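You operate a simulated robot arm through the tools that you are given. There is no shell and no other tool. Be economical: measure what you need, move in short steps, check, and stop when the job is done.

You run a simulated two-armed robot. Do the job below in one go: nothing can be reset, and whatever is moved stays where it is left.

TASK
Press the tare key of station twelve two times. Press the power key of station eleven to switch it on. Take the spare pot from the free end of the nursery bench and leave it on the lamp shelf of the nursery bench. Pull the right drawer of the cream cabinet open. Do these in any order.

It is judged by the outcome, as a careful person would: the job done as asked, and still so three seconds after it is handed in. It fails if anything else is knocked over, pushed out of place, dropped, spilled or broken.

THE ROBOT
Two 7-joint arms with fingered hands on one trunk, on a base that drives. Base frame: it is fixed to the floor where the robot stands at the start and does not move with it; the origin is under the middle of the robot, x ahead of it, y to its left, z up. Units: m, degrees, N and s.
The left shoulder is at the start at [0.188, 0.187, 0.875], the right one opposite. With the tool pointing down near the work surface each hand reaches from about 0.1 to 0.92 m from the robot's upright axis, wherever it stands, measured 20 degrees to its own side. Places, roughly: lamp shelf of the nursery bench [-5.5, -3.7, 1.1]; power key of station eleven [1, -0.5, 0.4]; right drawer of the cream cabinet [3, 0.9, 0.6]; spare pot (15x14x13 cm) [-6, -2.6, 0.9]; tare key of station twelve [0.7, 0, 0.4]. Payload 3.6 kg a hand.
Tool frame (each hand has its own): the origin (TCP) lies between the finger pads and is the grasp point; the fingertips stand 0.026 m ahead of it; z points along the fingers, y is the line along which they close. Largest opening 0.088 m; the body of the gripper starts 0.03 m behind the TCP. The gripper is a hand of 3 fingers: y runs from the thumb to the fingers, the wrist lies at [-0.017, -0.098, -0.164] in the tool frame, and closing takes about 1.5 s.
Orientation is that of the tool frame in the base frame, as a unit quaternion [x, y, z, w]. With the fingers straight down and the wrist toward the robot, the tool's x, y and z point along [0, 1, 0], [1, 0, 0] and [0, 0, -1] of the base frame.

THE INTERFACE
- The arms move only by the tool move_arm. It takes "left_plan", "right_plan" or both (then of equal length, played together; a hand with none holds still); each is a list of rows, each a list of 6 numbers: the shift along the base's x, y, z in m, then the turn, a rotation vector about the base's x, y, z in degrees. In form: [[dx, dy, dz, wx, wy, wz], ...]. A call has 1 to 8 rows; each row is the pose to reach, as a shift and turn from the pose commanded when the call began. "left_gripper" and "right_gripper" are, for a hand that has rows, the gripper command, from -1 (fully open) to 1 (shut), values between in proportion, set as the call begins (left out, the last holds). A row lasts 0.2 s, in which the tool goes at most 0.05 m and 8.6 degrees; a call with a longer step from one row to the next is refused whole, and so is a gripper value outside its range. Where a pose cannot be reached the arm comes as near as it can. A force on the tool above 40 N (or 10 N above the force at the start of the call, whichever is more), or a blocked arm, ends the call early, and 0.2 s more pass. Each finger travels about 0.153 m/s and halts on what it meets, pressing with about 27 N; the grip force reading is that of the motor and also rises with nothing between the fingers. The clock runs only during rows and for 0.2 s after the last one: add rows that repeat a pose to give the fingers time. The reply holds the time, the measured pose of the TCP, the force on the tool along the base axes, the opening and the grip force, in the units named above and with some noise, with the torque about the TCP (base axes, N m) and any sound that the robot's microphone picked up.
- Cameras (640 x 400 px; columns grow to the right, rows downward): "scene" is now at [0.3012, 0.0029, 0.7387]; the picture's right is [0.06, -1.00, 0.00], its down [-0.60, -0.04, -0.80] and it looks along [0.80, 0.05, -0.60] (base axes); focal length 214 px, centre (320, 200). "left" rides on the left gripper at [-0.056, -0.08, -0.102] in its tool frame; the picture's right is [-0.73, -0.32, 0.60], its down [0.62, -0.67, 0.41] and it looks along [0.27, 0.68, 0.69] (tool axes); focal length 247 px, centre (320, 200). "right" rides on the right gripper at [0.056, -0.08, -0.102] in its tool frame; the picture's right is [-0.73, 0.32, -0.60], its down [-0.62, -0.67, 0.41] and it looks along [-0.27, 0.68, 0.69] (tool axes); focal length 247 px, centre (320, 200).
- camera(camera): a new picture of that camera. It takes no simulated time.
- lift_body(by): slides the trunk up (or, below 0, down) by that many m; the arms and the scene camera ride with it, the base frame stays. It gives what a move gives, with no picture.
- base_move(legs): drives the robot by 1 to 6 legs, each [ahead, left, turn to the left] in m, m and degrees, along the robot's own axes; the way and the turn of a leg run together, so that a leg with both is an arc; at most 1.5 m and 180 degrees a leg. The arms and the cameras ride along, it lands a little off, and it stops where it bumps. It gives what a move gives.
- move_fingers(fingers, thumb_bend, thumb_turn, hand): sets how far each is bent, from 0 (flat) to 1 (curled in); at 0.3 the hand is open as for a grip, at 0.7 the pads meet at the TCP. One left out holds its place. A second passes; each finger stops where it meets its share of the squeeze, and holds until it gets a number again. A gripper value or a shape takes the hand back. It gives what a move gives, with no picture; readings hold the bend of each and the force on the fingers (four entries, about 0 where the hand has none), thumb and palm. thumb_turn goes from beside the hand (0) to across from the fingers (1), as for a grip.
- preshape(shape, hand): the hand has 3 fingers and takes this shape, open, in about a second: jaw (thumb against the fingers, like two jaws); tri (thumb and two fingers); tip (a fingertip pinch); poke (one finger out to press); point (the index stretched); flat (the hand flat); cup (the hand cupped); fist (a fist). The gripper value then closes the fingers along that shape, each until it touches; the sizes above hold for jaw. It gives what a move gives, with no picture.
- aim_head(pan, tilt): turns the head with the scene camera to pan (to the left, within 60 degrees either way) and tilt (down, from -29 to 69), counted from straight ahead of the robot. It gives what a move gives.
- point_at(camera, pixels): for up to 12 pixels [column, row] of the newest picture of that camera ("zoom" is the newest enlarged one), the place [x, y, z] in the base frame of the surface seen there, good to about 0.002 m. It takes no simulated time.
- close_up(camera, box): a new picture of the part [left, top, right, bottom] of that camera's present view, enlarged. It takes no simulated time.
- close_job(): hands the job in; it is judged then, once.

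Work in short steps. Measure before you move; look again where a grasp or a placing could have gone wrong, and mend it. You have 110 turns and 100 pictures in all, those below and enlarged ones among them. Open the grippers and draw the arms clear of the work before you hand the job in, unless the task says otherwise; then end with one line.

The tools are called by a JSON object that holds its "api" and its "payload". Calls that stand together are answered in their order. move_arm: Moves the arms, as the interface text tells. Its arguments: {"type":"object","properties":{"left_plan":{"type":"array"},"left_gripper":{"type":"number"},"right_plan":{"type":"array"},"right_gripper":{"type":"number"}},"required":[]} The other tools are called the same way: lift_body (by) slides the trunk up or down; preshape (shape, hand) gives the hand a shape; move_fingers (fingers, thumb_bend, thumb_turn, hand) moves the fingers one by one; base_move (legs) drives the base; aim_head (pan, tilt) turns the head that bears the scene camera; camera (camera) takes a picture; point_at (camera, pixels) gives the place of the surface under pixels of a picture; close_up (camera, box) takes an enlarged picture of a part of a camera's view; close_job () hands the job in.

At the start:

```text
t: 0.0
left_tool_pos: [0.3823, 0.1535, 0.5007]
left_tcp_rot: [0.707, 0.707, 0.0, 0.0]
left_ft_force: [0.0, 0.3, 0.1]
left_moment: [-0.01, 0.05, -0.02]
left_finger_gap: 0.0878
left_gripper_force: 0.1
left_shape: jaw
left_bend: [0.3, 0.3, 0.98]
left_finger forces: [0.0, 0.1, 0.0, 0.1, 0.0, 0.1]
right_tool_pos: [0.5197, -0.1912, 0.6104]
right_tcp_rot: [0.707, 0.707, 0.001, 0.0]
right_ft_force: [-0.3, 0.6, -0.3]
right_moment: [-0.01, -0.05, -0.01]
right_finger_gap: 0.0877
right_gripper_force: 0.1
right_shape: jaw
right_bend: [0.3, 0.3, 0.98]
right_finger forces: [0.1, 0.0, 0.0, 0.1, 0.0, 0.0]
trunk travel left (down, up): [-0.025, 0.732]
robot x, y, heading: [-0.0017, 0.0021, -0.1]
head pan, tilt: [3.4, 37.0]
```

scene: 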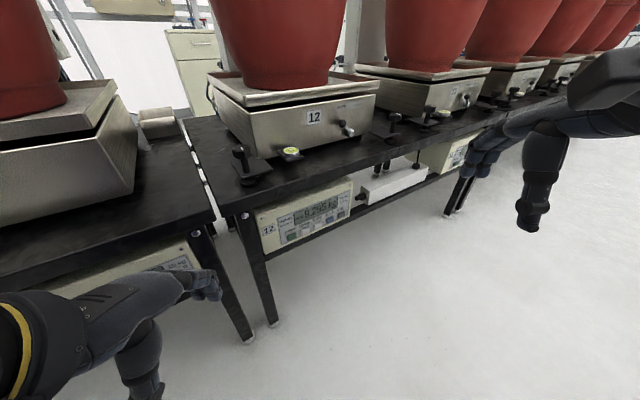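
right: 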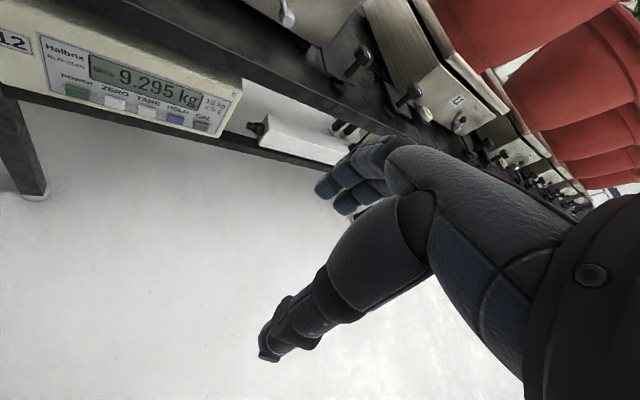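
left: 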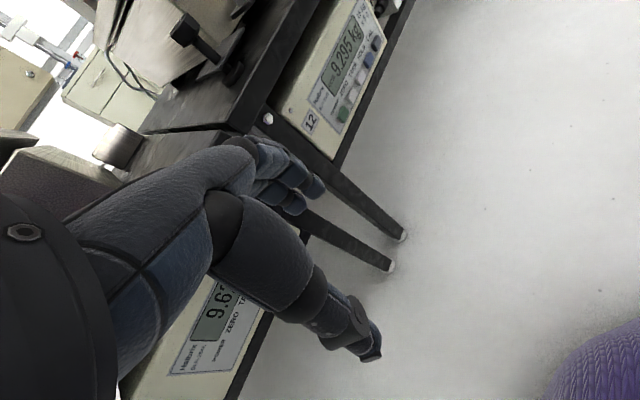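

The station 12 display shows at about (305,215) in the scene view. I take enlarged views of it and of the next station.

{"api": "close_up", "payload": {"camera": "scene", "box": [240, 170, 370, 260]}}

{"api": "close_up", "payload": {"camera": "scene", "box": [340, 60, 540, 220]}}

```text
4.44 times, centred on (305, 215) of scene
```

zoom: 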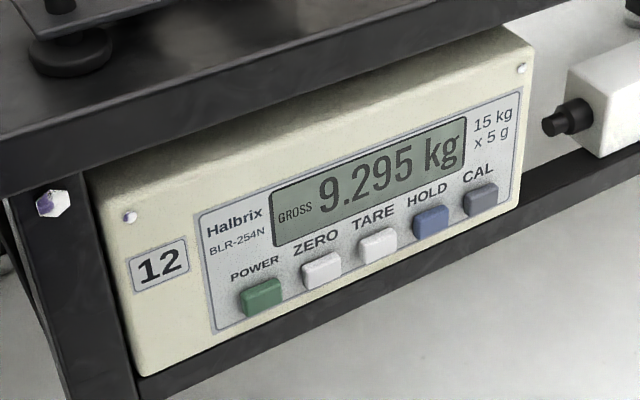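

```text
2.50 times, centred on (440, 140) of scene
```

zoom: 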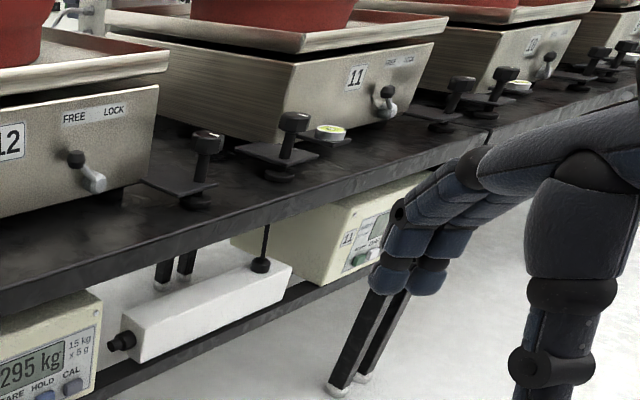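

I re-zoom on the tare key to measure.

{"api": "close_up", "payload": {"camera": "scene", "box": [240, 170, 370, 260]}}

{"api": "point_at", "payload": {"camera": "zoom", "pixels": [[378, 247], [378, 232], [322, 272], [432, 224], [265, 302], [400, 275], [340, 300], [220, 230], [510, 110], [340, 130], [300, 75], [482, 203]]}}

{"api": "preshape", "payload": {"shape": "poke", "hand": "right"}}

{"api": "camera", "payload": {"camera": "scene"}}

{"api": "camera", "payload": {"camera": "right"}}

```text
4.44 times, centred on (305, 215) of scene
```

zoom: 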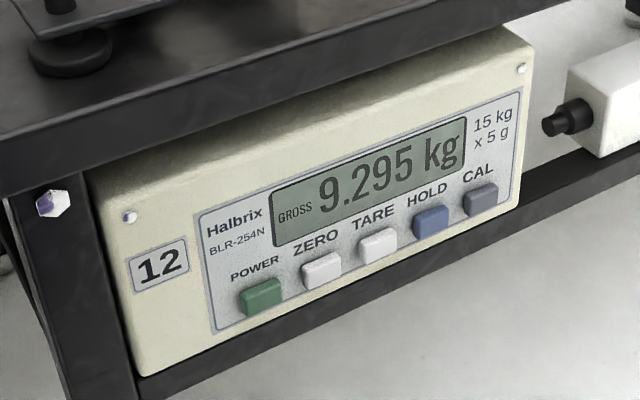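

```text
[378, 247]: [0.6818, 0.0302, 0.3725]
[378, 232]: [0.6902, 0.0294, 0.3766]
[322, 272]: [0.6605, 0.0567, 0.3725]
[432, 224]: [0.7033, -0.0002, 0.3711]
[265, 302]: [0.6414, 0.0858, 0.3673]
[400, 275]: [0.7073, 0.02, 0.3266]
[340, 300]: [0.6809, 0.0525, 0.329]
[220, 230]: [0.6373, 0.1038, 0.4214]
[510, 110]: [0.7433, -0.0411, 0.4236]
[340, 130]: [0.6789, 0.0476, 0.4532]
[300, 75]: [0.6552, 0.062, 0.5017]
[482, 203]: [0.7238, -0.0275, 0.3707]
```

```text
t: 0.9
left_tool_pos: [0.3825, 0.1542, 0.5014]
left_tcp_rot: [0.707, 0.707, 0.0, 0.0]
left_ft_force: [-0.4, -0.1, -0.4]
left_moment: [0.0, 0.01, 0.01]
left_finger_gap: 0.0879
left_gripper_force: 0.1
left_shape: jaw
left_bend: [0.3, 0.3, 0.98]
left_finger forces: [0.0, 0.0, 0.1, 0.1, 0.1, 0.1]
right_tool_pos: [0.5185, -0.1916, 0.6089]
right_tcp_rot: [0.707, 0.707, -0.001, -0.001]
right_ft_force: [-0.2, 0.8, 0.4]
right_moment: [0.01, -0.03, 0.02]
right_finger_gap: 0.0001
right_gripper_force: 0.2
right_shape: poke
right_bend: [0.7, 0.92, 0.25]
right_finger forces: [0.0, 0.1, 0.0, 0.0, 0.0, 0.1]
trunk travel left (down, up): [-0.025, 0.732]
robot x, y, heading: [-0.0022, -0.0006, -0.2]
head pan, tilt: [3.4, 37.0]
```

```text
93 pictures are left
```

scene: 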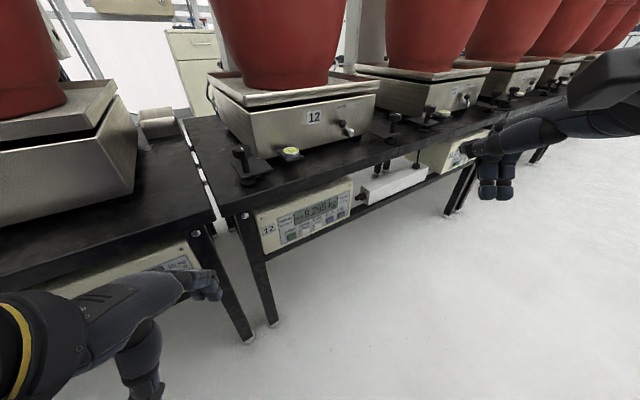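

```text
92 pictures are left
```

right: 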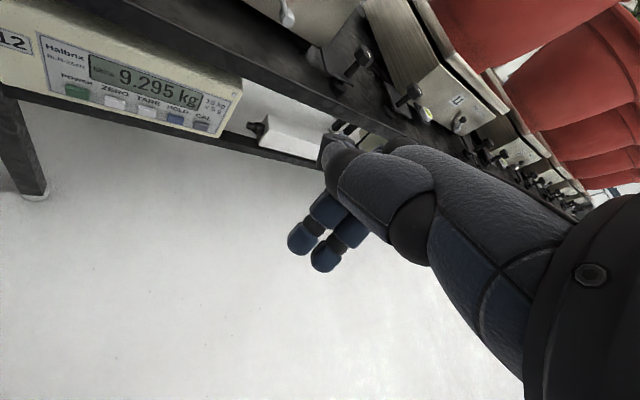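

The two fingers in poke come out together near the TCP. I try "point" to compare.

{"api": "preshape", "payload": {"shape": "point", "hand": "right"}}

{"api": "camera", "payload": {"camera": "right"}}

{"api": "close_up", "payload": {"camera": "scene", "box": [400, 40, 640, 240]}}

```text
t: 1.8
left_tool_pos: [0.3829, 0.1541, 0.5007]
left_tcp_rot: [0.707, 0.707, 0.0, 0.0]
left_ft_force: [0.0, 0.4, -0.3]
left_moment: [-0.01, 0.0, -0.02]
left_finger_gap: 0.0876
left_gripper_force: 0.2
left_shape: jaw
left_bend: [0.3, 0.3, 0.98]
left_finger forces: [0.0, 0.1, 0.0, 0.1, 0.0, 0.0]
right_tool_pos: [0.5193, -0.1901, 0.6098]
right_tcp_rot: [0.707, 0.707, 0.0, 0.0]
right_ft_force: [-0.6, 0.5, -0.4]
right_moment: [-0.03, 0.0, 0.01]
right_finger_gap: 0.0825
right_gripper_force: 0.0
right_shape: point
right_bend: [0.7, 1.0, 0.83]
right_finger forces: [0.0, 0.0, 0.0, 0.1, 0.0, 0.0]
trunk travel left (down, up): [-0.025, 0.732]
robot x, y, heading: [-0.0007, 0.0005, 0.2]
head pan, tilt: [3.4, 37.0]
```

```text
91 pictures are left
```

right: 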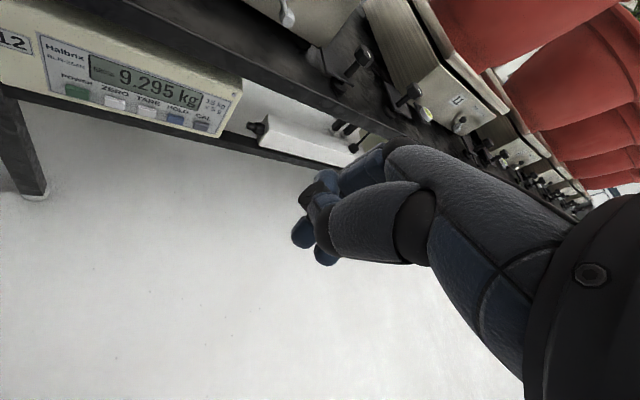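

```text
2.00 times, centred on (520, 140) of scene
```

zoom: 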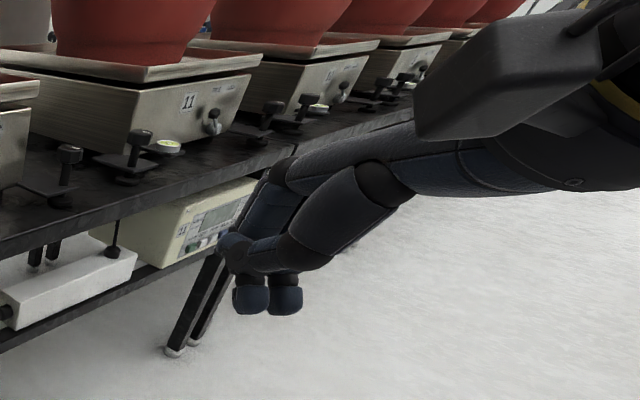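

Poke is the usable shape. The panel normal points to about (-0.81,-0.59), so I return to poke, shift right and turn about 36° left to face the panel.

{"api": "preshape", "payload": {"shape": "poke", "hand": "right"}}

{"api": "base_move", "payload": {"legs": [[0.02, -0.29, 0], [0, 0, 36]]}}

{"api": "aim_head", "payload": {"pan": 0, "tilt": 37}}

{"api": "camera", "payload": {"camera": "scene"}}

```text
t: 2.7
left_tool_pos: [0.3841, 0.1537, 0.5014]
left_tcp_rot: [0.707, 0.707, 0.0, 0.0]
left_ft_force: [-0.3, -0.6, 0.4]
left_moment: [-0.04, 0.01, 0.0]
left_finger_gap: 0.0878
left_gripper_force: 0.0
left_shape: jaw
left_bend: [0.3, 0.3, 0.98]
left_finger forces: [0.0, 0.1, 0.0, 0.1, 0.0, 0.0]
right_tool_pos: [0.5187, -0.1921, 0.6101]
right_tcp_rot: [0.707, 0.707, 0.0, 0.0]
right_ft_force: [0.6, 0.2, 0.6]
right_moment: [0.02, 0.06, 0.02]
right_finger_gap: 0.0001
right_gripper_force: 0.0
right_shape: poke
right_bend: [0.7, 0.92, 0.25]
right_finger forces: [0.1, 0.0, 0.1, 0.1, 0.1, 0.0]
trunk travel left (down, up): [-0.025, 0.732]
robot x, y, heading: [0.0056, -0.0016, -0.1]
head pan, tilt: [3.4, 37.0]
```

```text
t: 6.4
left_tool_pos: [0.2404, 0.0606, 0.5018]
left_tcp_rot: [0.456, 0.89, 0.0, 0.0]
left_ft_force: [-0.2, 0.1, 0.5]
left_moment: [0.0, -0.03, -0.05]
left_finger_gap: 0.0879
left_gripper_force: 0.1
left_shape: jaw
left_bend: [0.3, 0.3, 0.98]
left_finger forces: [0.0, 0.0, 0.1, 0.1, 0.0, 0.1]
right_tool_pos: [0.5524, -0.1411, 0.61]
right_tcp_rot: [0.456, 0.89, 0.0, 0.0]
right_ft_force: [0.4, 1.0, -0.5]
right_moment: [-0.01, 0.02, 0.03]
right_finger_gap: 0.0002
right_gripper_force: 0.1
right_shape: poke
right_bend: [0.7, 0.92, 0.25]
right_finger forces: [0.1, 0.1, 0.1, 0.0, 0.0, 0.1]
trunk travel left (down, up): [-0.025, 0.732]
robot x, y, heading: [0.0157, -0.2868, 35.9]
head pan, tilt: [3.4, 37.0]
```

```text
t: 7.0
left_tool_pos: [0.2405, 0.0602, 0.5029]
left_tcp_rot: [0.457, 0.89, 0.001, -0.001]
left_ft_force: [-0.8, 0.2, -0.6]
left_moment: [-0.03, -0.01, -0.02]
left_finger_gap: 0.088
left_gripper_force: 0.1
left_shape: jaw
left_bend: [0.3, 0.3, 0.98]
left_finger forces: [0.1, 0.1, 0.0, 0.0, 0.0, 0.0]
right_tool_pos: [0.5514, -0.1399, 0.6096]
right_tcp_rot: [0.456, 0.89, -0.001, 0.0]
right_ft_force: [0.9, -0.2, 0.6]
right_moment: [-0.03, -0.03, -0.02]
right_finger_gap: 0.0002
right_gripper_force: 0.0
right_shape: poke
right_bend: [0.7, 0.92, 0.25]
right_finger forces: [0.0, 0.0, 0.1, 0.1, 0.0, 0.0]
trunk travel left (down, up): [-0.025, 0.732]
robot x, y, heading: [0.015, -0.2848, 35.5]
head pan, tilt: [0.0, 37.0]
```

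```text
89 pictures are left
```

scene: 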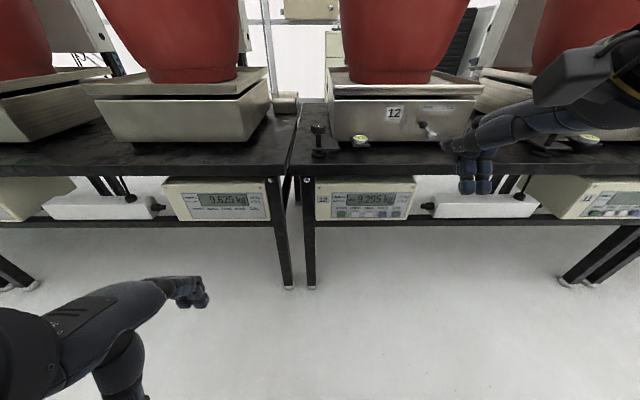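

Facing square to the panels. I zoom on both panels, station 12 at (365,197) and 11 at (600,200), and measure.

{"api": "close_up", "payload": {"camera": "scene", "box": [560, 170, 640, 225]}}

{"api": "close_up", "payload": {"camera": "scene", "box": [325, 175, 405, 225]}}

```text
7.27 times, centred on (600, 198) of scene
```

zoom: 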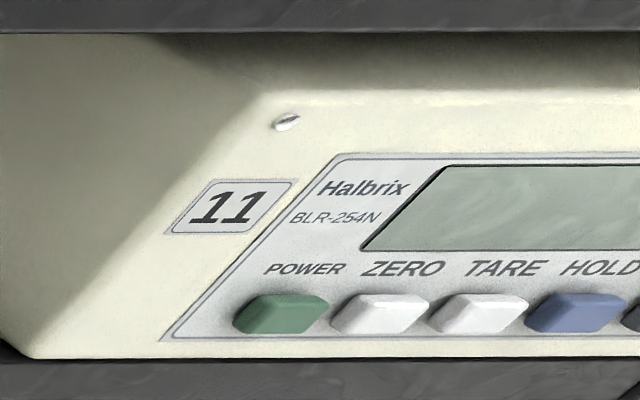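

```text
8.00 times, centred on (365, 200) of scene
```

zoom: 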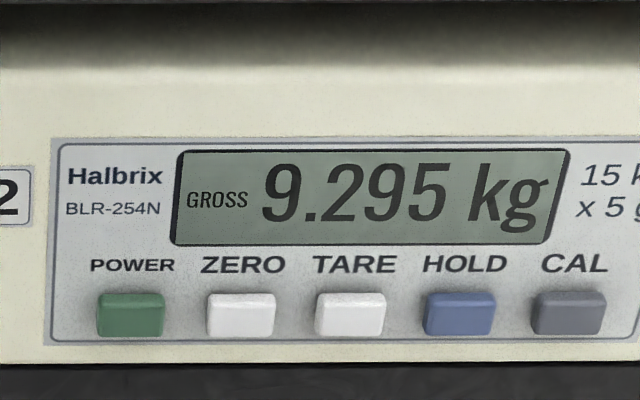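

Measuring the tare key face and its surroundings in this zoom.

{"api": "point_at", "payload": {"camera": "zoom", "pixels": [[350, 318], [350, 306], [350, 333], [350, 296], [322, 320], [378, 320], [240, 318], [460, 318], [350, 350], [350, 375], [350, 110], [350, 3]]}}

```text
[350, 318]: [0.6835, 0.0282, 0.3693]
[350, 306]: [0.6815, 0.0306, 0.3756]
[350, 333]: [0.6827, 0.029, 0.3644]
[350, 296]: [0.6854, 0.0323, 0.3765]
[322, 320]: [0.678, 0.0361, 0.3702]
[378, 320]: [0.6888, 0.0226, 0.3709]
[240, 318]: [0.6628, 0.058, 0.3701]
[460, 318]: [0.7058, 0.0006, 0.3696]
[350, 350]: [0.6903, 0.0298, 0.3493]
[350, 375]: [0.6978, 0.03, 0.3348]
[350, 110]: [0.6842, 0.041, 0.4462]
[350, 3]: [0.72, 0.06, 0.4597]
```

Tare key face is centred at (0.683, 0.029, 0.370). I turn the right hand to point along the panel normal with its fingers stacked vertically, and lower it in front of the key.

{"api": "move_arm", "payload": {"right_plan": [[0.0026, 0.0066, -0.0167, -1.06, -6.45, 4.62], [0.0051, 0.0132, -0.0335, -2.11, -12.9, 9.23], [0.0077, 0.0198, -0.0502, -3.17, -19.34, 13.85], [0.0102, 0.0264, -0.0669, -4.22, -25.79, 18.46], [0.0128, 0.033, -0.0837, -5.28, -32.24, 23.08], [0.0154, 0.0395, -0.1004, -6.34, -38.69, 27.7], [0.0179, 0.0461, -0.1171, -7.39, -45.14, 32.31], [0.0205, 0.0527, -0.1338, -8.45, -51.58, 36.93]]}}

{"api": "move_arm", "payload": {"right_plan": [[0.0026, 0.0066, -0.0167, -1.06, -6.45, 4.62], [0.0051, 0.0132, -0.0335, -2.11, -12.9, 9.23], [0.0077, 0.0198, -0.0502, -3.17, -19.34, 13.85], [0.0102, 0.0264, -0.0669, -4.22, -25.79, 18.46], [0.0128, 0.033, -0.0837, -5.28, -32.24, 23.08], [0.0154, 0.0395, -0.1004, -6.34, -38.69, 27.7], [0.0179, 0.0461, -0.1171, -7.39, -45.14, 32.31], [0.0179, 0.0461, -0.1171, -7.39, -45.14, 32.31]]}}

{"api": "camera", "payload": {"camera": "right"}}

{"api": "camera", "payload": {"camera": "scene"}}

```text
t: 8.8
left_tool_pos: [0.2408, 0.0602, 0.5015]
left_tcp_rot: [0.456, 0.89, 0.0, 0.0]
left_ft_force: [0.4, 0.0, 0.3]
left_moment: [-0.04, -0.01, -0.02]
left_finger_gap: 0.0879
left_gripper_force: 0.1
left_shape: jaw
left_bend: [0.3, 0.3, 0.98]
left_finger forces: [0.0, 0.0, 0.1, 0.0, 0.1, 0.0]
right_tool_pos: [0.5735, -0.0886, 0.4763]
right_tcp_rot: [0.113, 0.894, 0.133, 0.413]
right_ft_force: [-0.5, -0.3, -0.9]
right_moment: [0.01, -0.02, 0.0]
right_finger_gap: 0.0001
right_gripper_force: 0.1
right_shape: poke
right_bend: [0.7, 0.92, 0.25]
right_finger forces: [0.0, 0.0, 0.1, 0.1, 0.0, 0.0]
trunk travel left (down, up): [-0.025, 0.732]
robot x, y, heading: [0.0221, -0.2866, 36.0]
head pan, tilt: [0.0, 37.0]
```

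```text
t: 10.6
left_tool_pos: [0.2393, 0.0617, 0.5017]
left_tcp_rot: [0.456, 0.89, 0.0, 0.0]
left_ft_force: [0.1, 0.5, 0.1]
left_moment: [0.01, 0.01, -0.02]
left_finger_gap: 0.0879
left_gripper_force: 0.1
left_shape: jaw
left_bend: [0.3, 0.3, 0.98]
left_finger forces: [0.0, 0.0, 0.0, 0.0, 0.1, 0.0]
right_tool_pos: [0.5908, -0.0435, 0.3599]
right_tcp_rot: [-0.217, 0.672, 0.217, 0.674]
right_ft_force: [-0.2, 0.0, 0.1]
right_moment: [0.01, 0.05, 0.02]
right_finger_gap: 0.0001
right_gripper_force: 0.0
right_shape: poke
right_bend: [0.7, 0.92, 0.25]
right_finger forces: [0.0, 0.0, 0.0, 0.0, 0.1, 0.0]
trunk travel left (down, up): [-0.025, 0.732]
robot x, y, heading: [0.0195, -0.2854, 36.0]
head pan, tilt: [0.0, 37.0]
```

```text
86 pictures are left
```

right: 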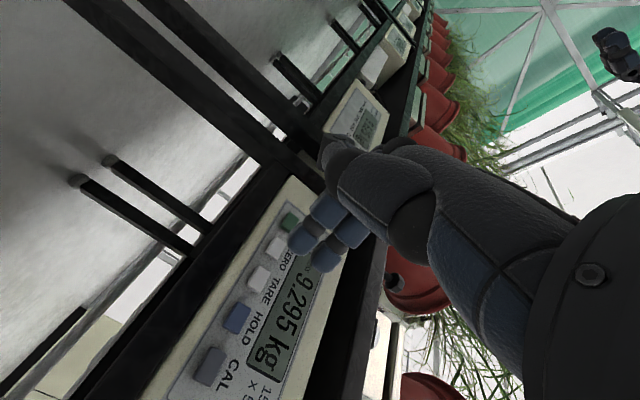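

```text
85 pictures are left
```

scene: 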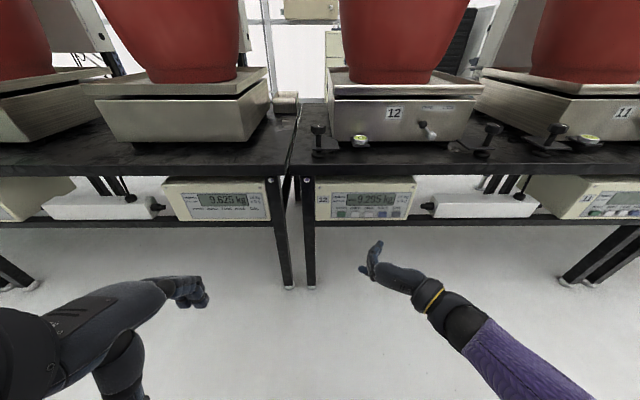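

The orientation is reached. I zoom on the hand at about (375,255) to locate the fingertips.

{"api": "close_up", "payload": {"camera": "scene", "box": [340, 220, 440, 290]}}

{"api": "close_up", "payload": {"camera": "right", "box": [240, 180, 400, 290]}}

```text
5.71 times, centred on (390, 255) of scene
```

zoom: 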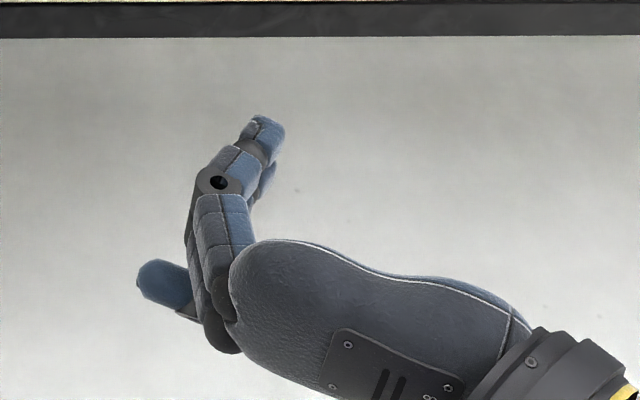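

```text
3.64 times, centred on (320, 235) of right
```

zoom: 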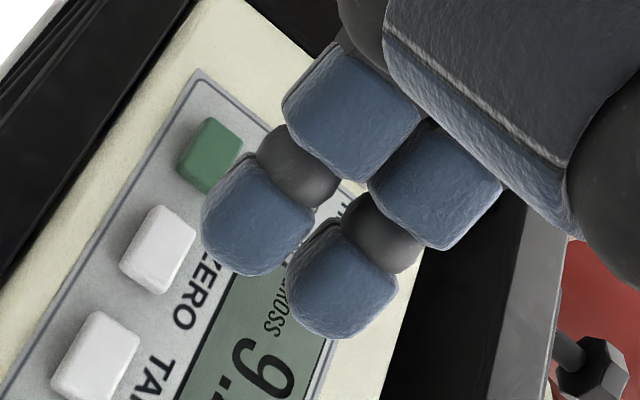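

I measure fingertip surfaces in the right zoom.

{"api": "point_at", "payload": {"camera": "zoom", "pixels": [[250, 230], [335, 295], [215, 225], [300, 295], [390, 295], [300, 230], [345, 335], [255, 272]]}}

{"api": "close_up", "payload": {"camera": "scene", "box": [340, 220, 440, 290]}}

{"api": "point_at", "payload": {"camera": "zoom", "pixels": [[265, 128], [268, 122], [250, 130], [280, 130], [272, 165], [270, 119]]}}

```text
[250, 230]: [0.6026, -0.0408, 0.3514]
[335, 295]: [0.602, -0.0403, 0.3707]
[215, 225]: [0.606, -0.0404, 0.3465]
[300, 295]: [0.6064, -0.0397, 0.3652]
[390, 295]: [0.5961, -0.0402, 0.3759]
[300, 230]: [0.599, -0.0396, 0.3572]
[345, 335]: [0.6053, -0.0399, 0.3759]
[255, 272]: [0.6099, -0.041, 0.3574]
```

```text
5.71 times, centred on (390, 255) of scene
```

zoom: 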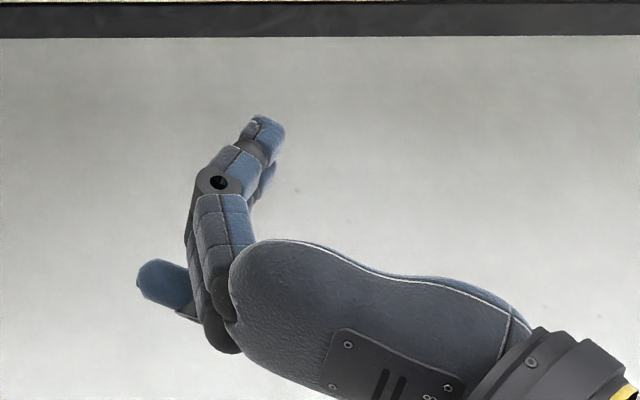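

```text
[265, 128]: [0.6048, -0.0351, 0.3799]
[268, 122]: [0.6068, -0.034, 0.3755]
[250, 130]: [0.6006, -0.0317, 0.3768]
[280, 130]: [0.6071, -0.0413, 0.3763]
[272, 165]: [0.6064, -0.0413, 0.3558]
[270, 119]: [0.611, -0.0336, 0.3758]
```

The upper fingertip sits at z≈0.370, level with the key, 6 mm right of it and about 9 cm short. I advance to about 1 cm off and check.

{"api": "move_arm", "payload": {"right_plan": [[0.02, 0.017, -0.001, 0, 0, 0], [0.041, 0.035, -0.001, 0, 0, 0], [0.0612, 0.052, -0.001, 0, 0, 0], [0.0612, 0.052, -0.001, 0, 0, 0]]}}

{"api": "close_up", "payload": {"camera": "right", "box": [240, 180, 400, 290]}}

{"api": "close_up", "payload": {"camera": "scene", "box": [320, 175, 440, 255]}}

```text
t: 11.6
left_tool_pos: [0.24, 0.061, 0.5023]
left_tcp_rot: [0.456, 0.89, 0.001, 0.0]
left_ft_force: [0.4, 0.2, 0.5]
left_moment: [0.0, 0.02, 0.0]
left_finger_gap: 0.088
left_gripper_force: 0.1
left_shape: jaw
left_bend: [0.3, 0.3, 0.98]
left_finger forces: [0.0, 0.0, 0.1, 0.0, 0.1, 0.0]
right_tool_pos: [0.6495, 0.0109, 0.3596]
right_tcp_rot: [-0.216, 0.673, 0.217, 0.674]
right_ft_force: [-0.5, 0.3, -0.5]
right_moment: [0.04, -0.01, 0.0]
right_finger_gap: 0.0
right_gripper_force: 0.0
right_shape: poke
right_bend: [0.7, 0.92, 0.25]
right_finger forces: [0.0, 0.0, 0.0, 0.1, 0.0, 0.0]
trunk travel left (down, up): [-0.025, 0.732]
robot x, y, heading: [0.0169, -0.29, 35.8]
head pan, tilt: [0.0, 37.0]
```

```text
3.64 times, centred on (320, 235) of right
```

zoom: 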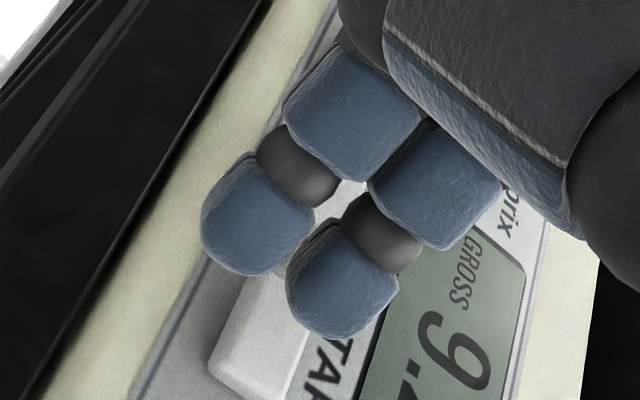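

```text
5.00 times, centred on (380, 215) of scene
```

zoom: 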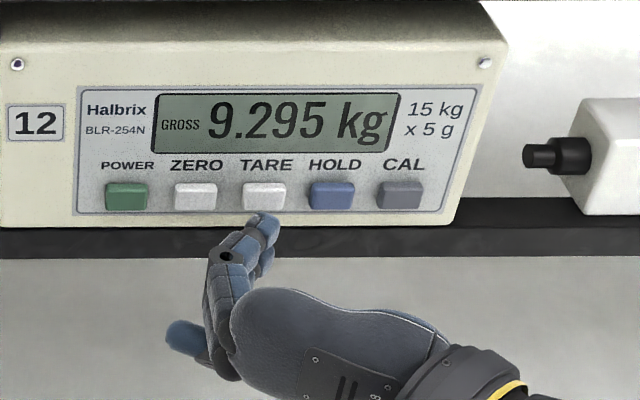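

The finger lines up with TARE. I advance 14 mm in small steps and look at force and display.

{"api": "move_arm", "payload": {"right_plan": [[0.0032, 0.0023, 0, 0, 0, 0], [0.0065, 0.0047, 0, 0, 0, 0], [0.0089, 0.0064, 0, 0, 0, 0], [0.0114, 0.0082, 0, 0, 0, 0]]}}

{"api": "close_up", "payload": {"camera": "scene", "box": [320, 175, 440, 255]}}

```text
t: 12.6
left_tool_pos: [0.2393, 0.0607, 0.5029]
left_tcp_rot: [0.457, 0.889, 0.0, 0.0]
left_ft_force: [0.0, -0.4, -0.8]
left_moment: [0.0, 0.03, 0.0]
left_finger_gap: 0.0873
left_gripper_force: 0.1
left_shape: jaw
left_bend: [0.3, 0.3, 0.98]
left_finger forces: [0.1, 0.0, 0.0, 0.0, 0.0, 0.0]
right_tool_pos: [0.656, 0.018, 0.3652]
right_tcp_rot: [-0.217, 0.673, 0.217, 0.673]
right_ft_force: [-0.4, -0.3, 0.2]
right_moment: [0.01, 0.0, 0.0]
right_finger_gap: 0.0
right_gripper_force: 0.0
right_shape: poke
right_bend: [0.7, 0.92, 0.25]
right_finger forces: [0.0, 0.1, 0.1, 0.0, 0.0, 0.1]
right hand out of reach, approached as far as the arm can: row 1, 2, 3, 4
trunk travel left (down, up): [-0.025, 0.732]
robot x, y, heading: [0.0176, -0.2863, 35.6]
head pan, tilt: [0.0, 37.0]
```

```text
5.00 times, centred on (380, 215) of scene
```

zoom: 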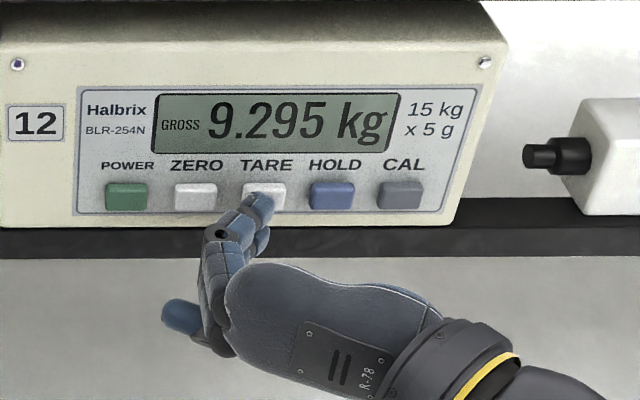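

The arm ran out of reach before touching. I draw back 10 cm, drive the base 10 cm nearer, and check.

{"api": "move_arm", "payload": {"right_plan": [[-0.03, -0.022, 0, 0, 0, 0], [-0.06, -0.043, 0, 0, 0, 0], [-0.09, -0.065, 0, 0, 0, 0], [-0.09, -0.065, 0, 0, 0, 0]]}}

{"api": "base_move", "payload": {"legs": [[0.1, 0, 0]]}}

```text
t: 13.6
left_tool_pos: [0.24, 0.0609, 0.5023]
left_tcp_rot: [0.456, 0.89, 0.0, 0.0]
left_ft_force: [-0.5, -0.7, 0.0]
left_moment: [0.01, -0.03, 0.03]
left_finger_gap: 0.0877
left_gripper_force: 0.0
left_shape: jaw
left_bend: [0.3, 0.3, 0.98]
left_finger forces: [0.0, 0.0, 0.1, 0.0, 0.0, 0.0]
right_tool_pos: [0.5664, -0.0499, 0.3625]
right_tcp_rot: [-0.217, 0.673, 0.217, 0.673]
right_ft_force: [0.3, -0.5, 0.1]
right_moment: [0.0, 0.02, 0.01]
right_finger_gap: 0.0002
right_gripper_force: 0.1
right_shape: poke
right_bend: [0.7, 0.92, 0.25]
right_finger forces: [0.0, 0.0, 0.1, 0.1, 0.0, 0.1]
trunk travel left (down, up): [-0.025, 0.732]
robot x, y, heading: [0.0187, -0.286, 35.7]
head pan, tilt: [0.0, 37.0]
```

```text
t: 14.8
left_tool_pos: [0.3213, 0.1171, 0.502]
left_tcp_rot: [0.458, 0.889, 0.0, 0.001]
left_ft_force: [0.5, 0.3, -0.2]
left_moment: [0.04, -0.02, -0.03]
left_finger_gap: 0.0874
left_gripper_force: 0.1
left_shape: jaw
left_bend: [0.3, 0.3, 0.98]
left_finger forces: [0.0, 0.0, 0.1, 0.0, 0.1, 0.0]
right_tool_pos: [0.648, 0.0084, 0.3635]
right_tcp_rot: [-0.215, 0.673, 0.216, 0.674]
right_ft_force: [0.4, -0.6, 0.4]
right_moment: [-0.03, -0.02, -0.02]
right_finger_gap: 0.0001
right_gripper_force: 0.0
right_shape: poke
right_bend: [0.7, 0.92, 0.25]
right_finger forces: [0.1, 0.0, 0.0, 0.0, 0.0, 0.0]
trunk travel left (down, up): [-0.025, 0.732]
robot x, y, heading: [0.0991, -0.231, 35.6]
head pan, tilt: [0.0, 37.0]
```

TCP is now (0.648,0.008,0.3635) with reach to spare. I lower 4.5 mm and advance 16 mm in small steps.

{"api": "move_arm", "payload": {"right_plan": [[0.0012, -0.0016, -0.0045, 0, 0, 0], [0.0077, 0.0031, -0.0045, 0, 0, 0], [0.011, 0.0054, -0.0045, 0, 0, 0], [0.0142, 0.0077, -0.0045, 0, 0, 0], [0.0142, 0.0077, -0.0045, 0, 0, 0]]}}

{"api": "close_up", "payload": {"camera": "scene", "box": [330, 200, 450, 280]}}

{"api": "close_up", "payload": {"camera": "right", "box": [240, 180, 400, 290]}}

```text
t: 16.0
left_tool_pos: [0.3214, 0.1179, 0.5015]
left_tcp_rot: [0.458, 0.889, 0.0, -0.001]
left_ft_force: [0.2, 0.3, -0.2]
left_moment: [0.02, -0.02, 0.01]
left_finger_gap: 0.0876
left_gripper_force: 0.0
left_shape: jaw
left_bend: [0.3, 0.3, 0.98]
left_finger forces: [0.0, 0.0, 0.0, 0.0, 0.0, 0.1]
right_tool_pos: [0.6616, 0.0158, 0.3577]
right_tcp_rot: [-0.216, 0.673, 0.215, 0.674]
right_ft_force: [-0.8, -1.5, -0.5]
right_moment: [0.02, -0.05, -0.02]
right_finger_gap: 0.0004
right_gripper_force: 0.0
right_shape: poke
right_bend: [0.7, 0.92, 0.25]
right_finger forces: [0.1, 1.7, 0.1, 0.0, 0.0, 0.0]
trunk travel left (down, up): [-0.025, 0.732]
robot x, y, heading: [0.1017, -0.23, 35.6]
head pan, tilt: [0.0, 37.0]
heard: click
```

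```text
5.00 times, centred on (390, 240) of scene
```

zoom: 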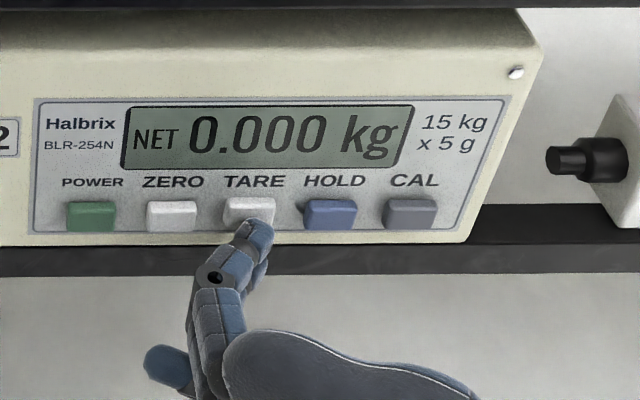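

```text
3.64 times, centred on (320, 235) of right
```

zoom: 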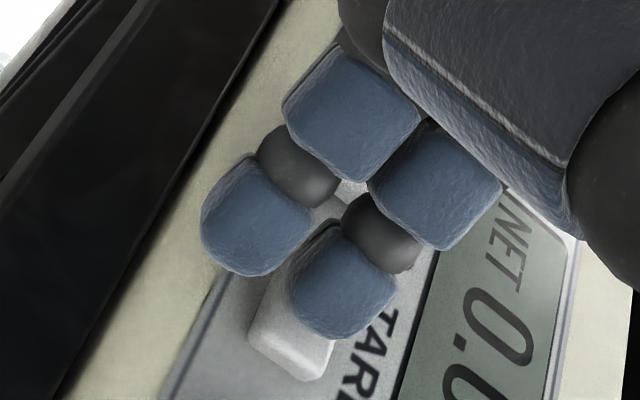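

Click heard and the display went to NET 0.000. I release fully, then press a second time.

{"api": "move_arm", "payload": {"right_plan": [[-0.0065, -0.0047, 0, 0, 0, 0], [-0.013, -0.0093, 0, 0, 0, 0], [-0.013, -0.0093, 0, 0, 0, 0], [-0.013, -0.0093, 0, 0, 0, 0]]}}

{"api": "move_arm", "payload": {"right_plan": [[0.0065, 0.0047, 0, 0, 0, 0], [0.0098, 0.007, 0, 0, 0, 0], [0.013, 0.0093, 0, 0, 0, 0], [0.013, 0.0093, 0, 0, 0, 0]]}}

{"api": "close_up", "payload": {"camera": "scene", "box": [330, 200, 450, 280]}}

```text
t: 17.0
left_tool_pos: [0.3217, 0.1174, 0.5018]
left_tcp_rot: [0.457, 0.89, 0.0, 0.001]
left_ft_force: [-0.6, -0.1, 0.0]
left_moment: [-0.02, -0.01, 0.01]
left_finger_gap: 0.0877
left_gripper_force: 0.1
left_shape: jaw
left_bend: [0.3, 0.3, 0.98]
left_finger forces: [0.0, 0.0, 0.0, 0.0, 0.0, 0.0]
right_tool_pos: [0.6492, 0.0057, 0.3595]
right_tcp_rot: [-0.216, 0.673, 0.217, 0.673]
right_ft_force: [-0.3, -0.3, 0.1]
right_moment: [0.0, -0.02, -0.02]
right_finger_gap: 0.0
right_gripper_force: 0.0
right_shape: poke
right_bend: [0.7, 0.92, 0.25]
right_finger forces: [0.1, 0.0, 0.0, 0.0, 0.0, 0.0]
trunk travel left (down, up): [-0.025, 0.732]
robot x, y, heading: [0.0982, -0.2331, 35.5]
head pan, tilt: [0.0, 37.0]
```

```text
t: 18.0
left_tool_pos: [0.3223, 0.1183, 0.5018]
left_tcp_rot: [0.456, 0.89, 0.0, 0.0]
left_ft_force: [0.8, -0.1, 0.6]
left_moment: [-0.01, 0.01, 0.0]
left_finger_gap: 0.0878
left_gripper_force: 0.0
left_shape: jaw
left_bend: [0.3, 0.3, 0.98]
left_finger forces: [0.0, 0.0, 0.1, 0.0, 0.0, 0.0]
right_tool_pos: [0.6602, 0.015, 0.3566]
right_tcp_rot: [-0.217, 0.673, 0.216, 0.673]
right_ft_force: [-2.0, 0.1, 0.5]
right_moment: [0.0, 0.0, -0.03]
right_finger_gap: 0.0
right_gripper_force: 0.1
right_shape: poke
right_bend: [0.7, 0.92, 0.25]
right_finger forces: [0.0, 1.0, 0.0, 0.1, 0.0, 0.1]
trunk travel left (down, up): [-0.025, 0.732]
robot x, y, heading: [0.1043, -0.2316, 35.4]
head pan, tilt: [0.0, 37.0]
```

```text
5.00 times, centred on (390, 240) of scene
```

zoom: 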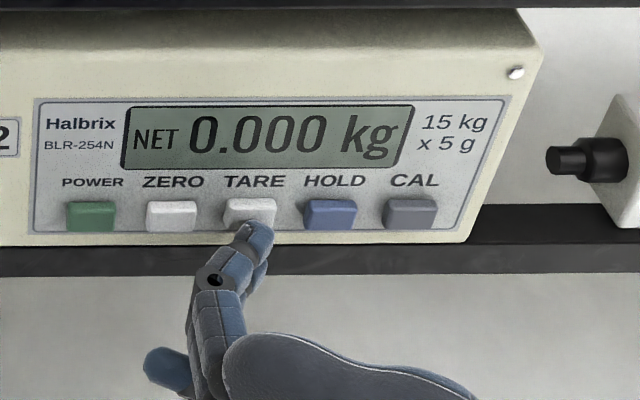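

No click yet and only a light touch; I push a little further.

{"api": "move_arm", "payload": {"right_plan": [[0.0012, 0.0009, 0, 0, 0, 0], [0.0024, 0.0018, 0, 0, 0, 0]]}}

{"api": "close_up", "payload": {"camera": "scene", "box": [330, 200, 450, 280]}}

```text
t: 18.6
left_tool_pos: [0.3215, 0.1181, 0.5009]
left_tcp_rot: [0.457, 0.889, -0.001, 0.0]
left_ft_force: [0.4, -0.1, 0.7]
left_moment: [-0.01, -0.06, 0.03]
left_finger_gap: 0.0875
left_gripper_force: 0.1
left_shape: jaw
left_bend: [0.3, 0.3, 0.98]
left_finger forces: [0.0, 0.1, 0.0, 0.0, 0.1, 0.0]
right_tool_pos: [0.6643, 0.0175, 0.3581]
right_tcp_rot: [-0.216, 0.674, 0.217, 0.673]
right_ft_force: [-4.6, -2.1, 1.1]
right_moment: [0.06, -0.08, 0.02]
right_finger_gap: 0.0
right_gripper_force: 0.1
right_shape: poke
right_bend: [0.7, 0.92, 0.25]
right_finger forces: [0.0, 5.2, 0.0, 0.0, 0.0, 0.0]
trunk travel left (down, up): [-0.025, 0.732]
robot x, y, heading: [0.1007, -0.23, 35.4]
head pan, tilt: [0.0, 37.0]
heard: click
```

```text
5.00 times, centred on (390, 240) of scene
```

zoom: 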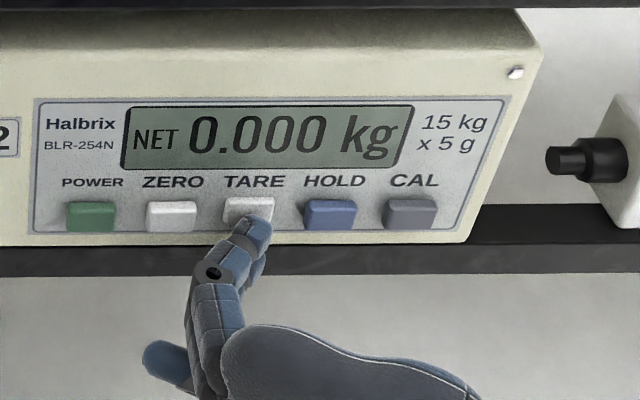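

Second click. I withdraw the hand 12 cm, then slide the base right toward station 11.

{"api": "move_arm", "payload": {"right_plan": [[-0.0325, -0.0234, 0, 0, 0, 0], [-0.065, -0.0467, 0, 0, 0, 0], [-0.0975, -0.07, 0, 0, 0, 0]]}}

{"api": "close_up", "payload": {"camera": "scene", "box": [560, 180, 640, 240]}}

{"api": "camera", "payload": {"camera": "scene"}}

```text
t: 19.4
left_tool_pos: [0.3204, 0.1189, 0.5006]
left_tcp_rot: [0.457, 0.889, 0.0, 0.0]
left_ft_force: [-0.4, -0.3, -0.1]
left_moment: [-0.03, 0.03, -0.03]
left_finger_gap: 0.0879
left_gripper_force: 0.0
left_shape: jaw
left_bend: [0.3, 0.3, 0.98]
left_finger forces: [0.1, 0.1, 0.1, 0.0, 0.1, 0.0]
right_tool_pos: [0.5675, -0.053, 0.3555]
right_tcp_rot: [-0.215, 0.674, 0.216, 0.673]
right_ft_force: [0.6, 0.1, 0.5]
right_moment: [-0.02, 0.01, 0.01]
right_finger_gap: 0.0
right_gripper_force: 0.1
right_shape: poke
right_bend: [0.7, 0.92, 0.25]
right_finger forces: [0.1, 0.0, 0.1, 0.0, 0.0, 0.1]
trunk travel left (down, up): [-0.025, 0.732]
robot x, y, heading: [0.1012, -0.2306, 35.5]
head pan, tilt: [0.0, 37.0]
```

```text
6.67 times, centred on (600, 210) of scene
```

zoom: 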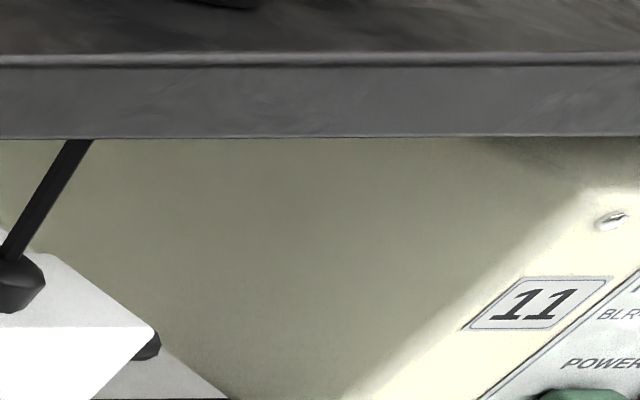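

```text
73 pictures are left
```

scene: 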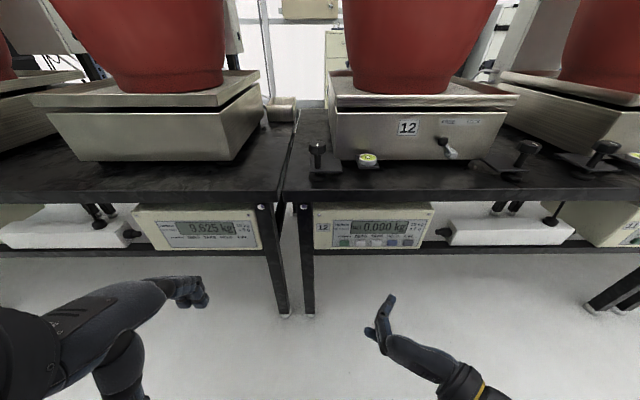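

Measuring the station 11 power key in the scene picture near (633,240).

{"api": "point_at", "payload": {"camera": "scene", "pixels": [[633, 240], [636, 240], [630, 241], [622, 226]]}}

```text
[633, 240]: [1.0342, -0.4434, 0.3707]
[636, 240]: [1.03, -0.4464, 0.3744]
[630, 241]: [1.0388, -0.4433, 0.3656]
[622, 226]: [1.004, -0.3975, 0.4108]
```

Power key 11 lies near (1.030,-0.446,0.37), so 0.59 m to the robot's right. I slide right.

{"api": "base_move", "payload": {"legs": [[0, -0.588, 1]]}}

{"api": "camera", "payload": {"camera": "scene"}}

{"api": "close_up", "payload": {"camera": "scene", "box": [310, 200, 430, 275]}}

```text
t: 22.7
left_tool_pos: [0.6612, -0.3541, 0.5024]
left_tcp_rot: [0.454, 0.891, -0.001, 0.0]
left_ft_force: [0.5, 0.2, 0.5]
left_moment: [0.01, -0.04, -0.02]
left_finger_gap: 0.0875
left_gripper_force: 0.1
left_shape: jaw
left_bend: [0.3, 0.3, 0.98]
left_finger forces: [0.0, 0.1, 0.1, 0.1, 0.0, 0.0]
right_tool_pos: [0.9079, -0.5251, 0.3548]
right_tcp_rot: [-0.218, 0.673, 0.219, 0.673]
right_ft_force: [0.2, -0.4, -0.1]
right_moment: [0.01, 0.03, 0.0]
right_finger_gap: 0.0
right_gripper_force: 0.0
right_shape: poke
right_bend: [0.7, 0.92, 0.25]
right_finger forces: [0.0, 0.0, 0.1, 0.0, 0.0, 0.0]
trunk travel left (down, up): [-0.025, 0.732]
robot x, y, heading: [0.4378, -0.7012, 35.8]
head pan, tilt: [0.0, 37.0]
```

```text
72 pictures are left
```

scene: 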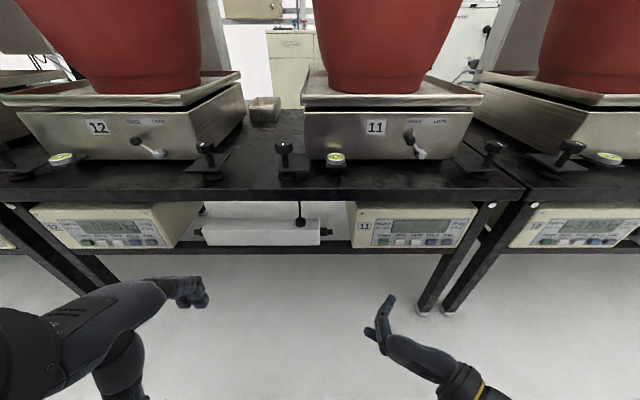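

```text
5.33 times, centred on (370, 238) of scene
```

zoom: 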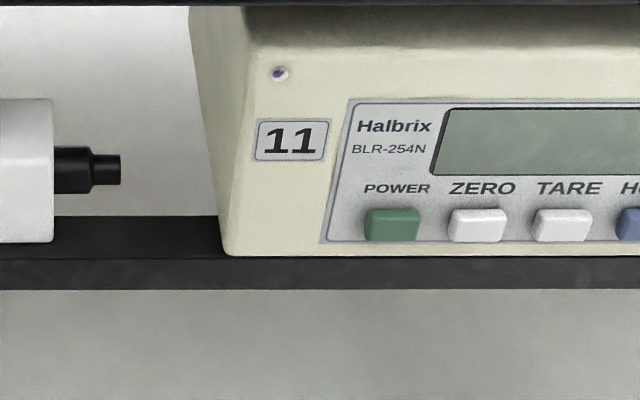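

{"api": "point_at", "payload": {"camera": "zoom", "pixels": [[393, 227], [393, 219], [393, 236], [375, 228], [410, 228], [477, 228], [562, 228], [393, 165]]}}

```text
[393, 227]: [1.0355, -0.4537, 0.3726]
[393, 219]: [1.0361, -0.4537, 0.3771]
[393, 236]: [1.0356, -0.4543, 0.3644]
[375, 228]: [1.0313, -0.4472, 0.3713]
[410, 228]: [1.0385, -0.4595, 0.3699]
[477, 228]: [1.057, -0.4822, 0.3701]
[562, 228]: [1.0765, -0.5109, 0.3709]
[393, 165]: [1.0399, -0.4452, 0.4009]
```

Power key face centre is (1.035,-0.4535,0.370). I approach to about 1 cm off, correcting 15 mm right and 5 mm up.

{"api": "move_arm", "payload": {"right_plan": [[0.0088, -0.0122, 0.0047, 0, 0, 0], [0.0412, 0.0113, 0.0047, 0, 0, 0], [0.0736, 0.0348, 0.0047, 0, 0, 0], [0.0979, 0.0524, 0.0047, 0, 0, 0], [0.0979, 0.0524, 0.0047, 0, 0, 0]]}}

{"api": "close_up", "payload": {"camera": "scene", "box": [330, 200, 450, 275]}}

{"api": "close_up", "payload": {"camera": "right", "box": [240, 180, 400, 290]}}

```text
t: 23.9
left_tool_pos: [0.6605, -0.3548, 0.501]
left_tcp_rot: [0.453, 0.891, 0.0, -0.001]
left_ft_force: [0.8, 0.1, 0.3]
left_moment: [0.0, 0.0, -0.01]
left_finger_gap: 0.0877
left_gripper_force: 0.0
left_shape: jaw
left_bend: [0.3, 0.3, 0.98]
left_finger forces: [0.0, 0.0, 0.1, 0.0, 0.1, 0.1]
right_tool_pos: [1.0032, -0.47, 0.3596]
right_tcp_rot: [-0.218, 0.673, 0.218, 0.673]
right_ft_force: [0.7, -0.6, 0.5]
right_moment: [-0.02, -0.01, 0.0]
right_finger_gap: 0.0
right_gripper_force: 0.0
right_shape: poke
right_bend: [0.7, 0.92, 0.25]
right_finger forces: [0.1, 0.0, 0.1, 0.0, 0.0, 0.0]
trunk travel left (down, up): [-0.025, 0.732]
robot x, y, heading: [0.4393, -0.7038, 36.1]
head pan, tilt: [0.0, 37.0]
```

```text
5.33 times, centred on (390, 238) of scene
```

zoom: 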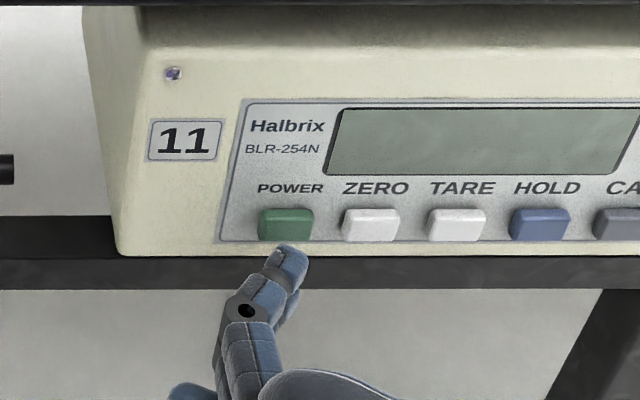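

```text
3.64 times, centred on (320, 235) of right
```

zoom: 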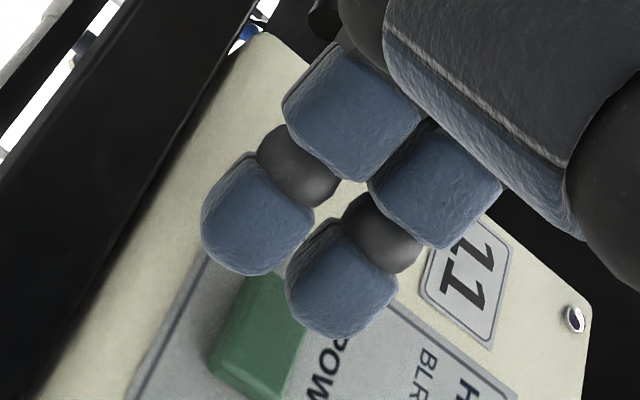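

Finger lines up with POWER (285 vs 286). I press by 13–14 mm.

{"api": "move_arm", "payload": {"right_plan": [[0.0018, -0.0024, 0, 0, 0, 0], [0.0067, 0.0011, 0, 0, 0, 0], [0.0099, 0.0035, 0, 0, 0, 0], [0.0127, 0.0055, 0, 0, 0, 0], [0.0127, 0.0055, 0, 0, 0, 0]]}}

{"api": "close_up", "payload": {"camera": "scene", "box": [330, 200, 450, 275]}}

```text
t: 25.1
left_tool_pos: [0.6617, -0.3542, 0.5016]
left_tcp_rot: [0.454, 0.891, 0.0, 0.0]
left_ft_force: [0.2, -1.8, -0.8]
left_moment: [0.0, -0.03, 0.01]
left_finger_gap: 0.0878
left_gripper_force: 0.0
left_shape: jaw
left_bend: [0.3, 0.3, 0.98]
left_finger forces: [0.1, 0.1, 0.0, 0.1, 0.0, 0.1]
right_tool_pos: [1.0177, -0.4662, 0.3609]
right_tcp_rot: [-0.219, 0.672, 0.218, 0.673]
right_ft_force: [-4.7, -2.6, -1.5]
right_moment: [0.01, -0.01, 0.06]
right_finger_gap: 0.0
right_gripper_force: 0.0
right_shape: poke
right_bend: [0.7, 0.92, 0.25]
right_finger forces: [0.0, 5.5, 0.0, 0.0, 0.0, 0.1]
trunk travel left (down, up): [-0.025, 0.732]
robot x, y, heading: [0.4408, -0.7045, 36.2]
head pan, tilt: [0.0, 37.0]
heard: click
```

```text
5.33 times, centred on (390, 238) of scene
```

zoom: 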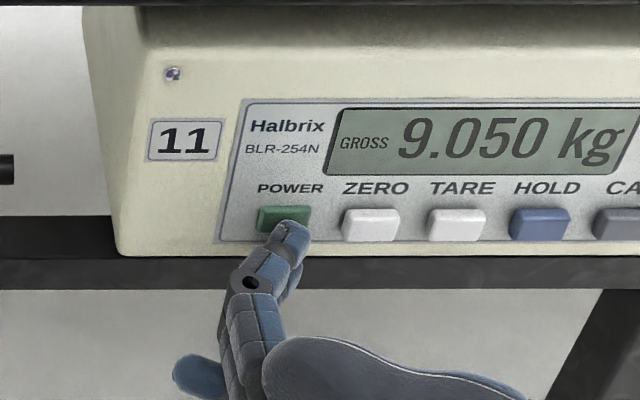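

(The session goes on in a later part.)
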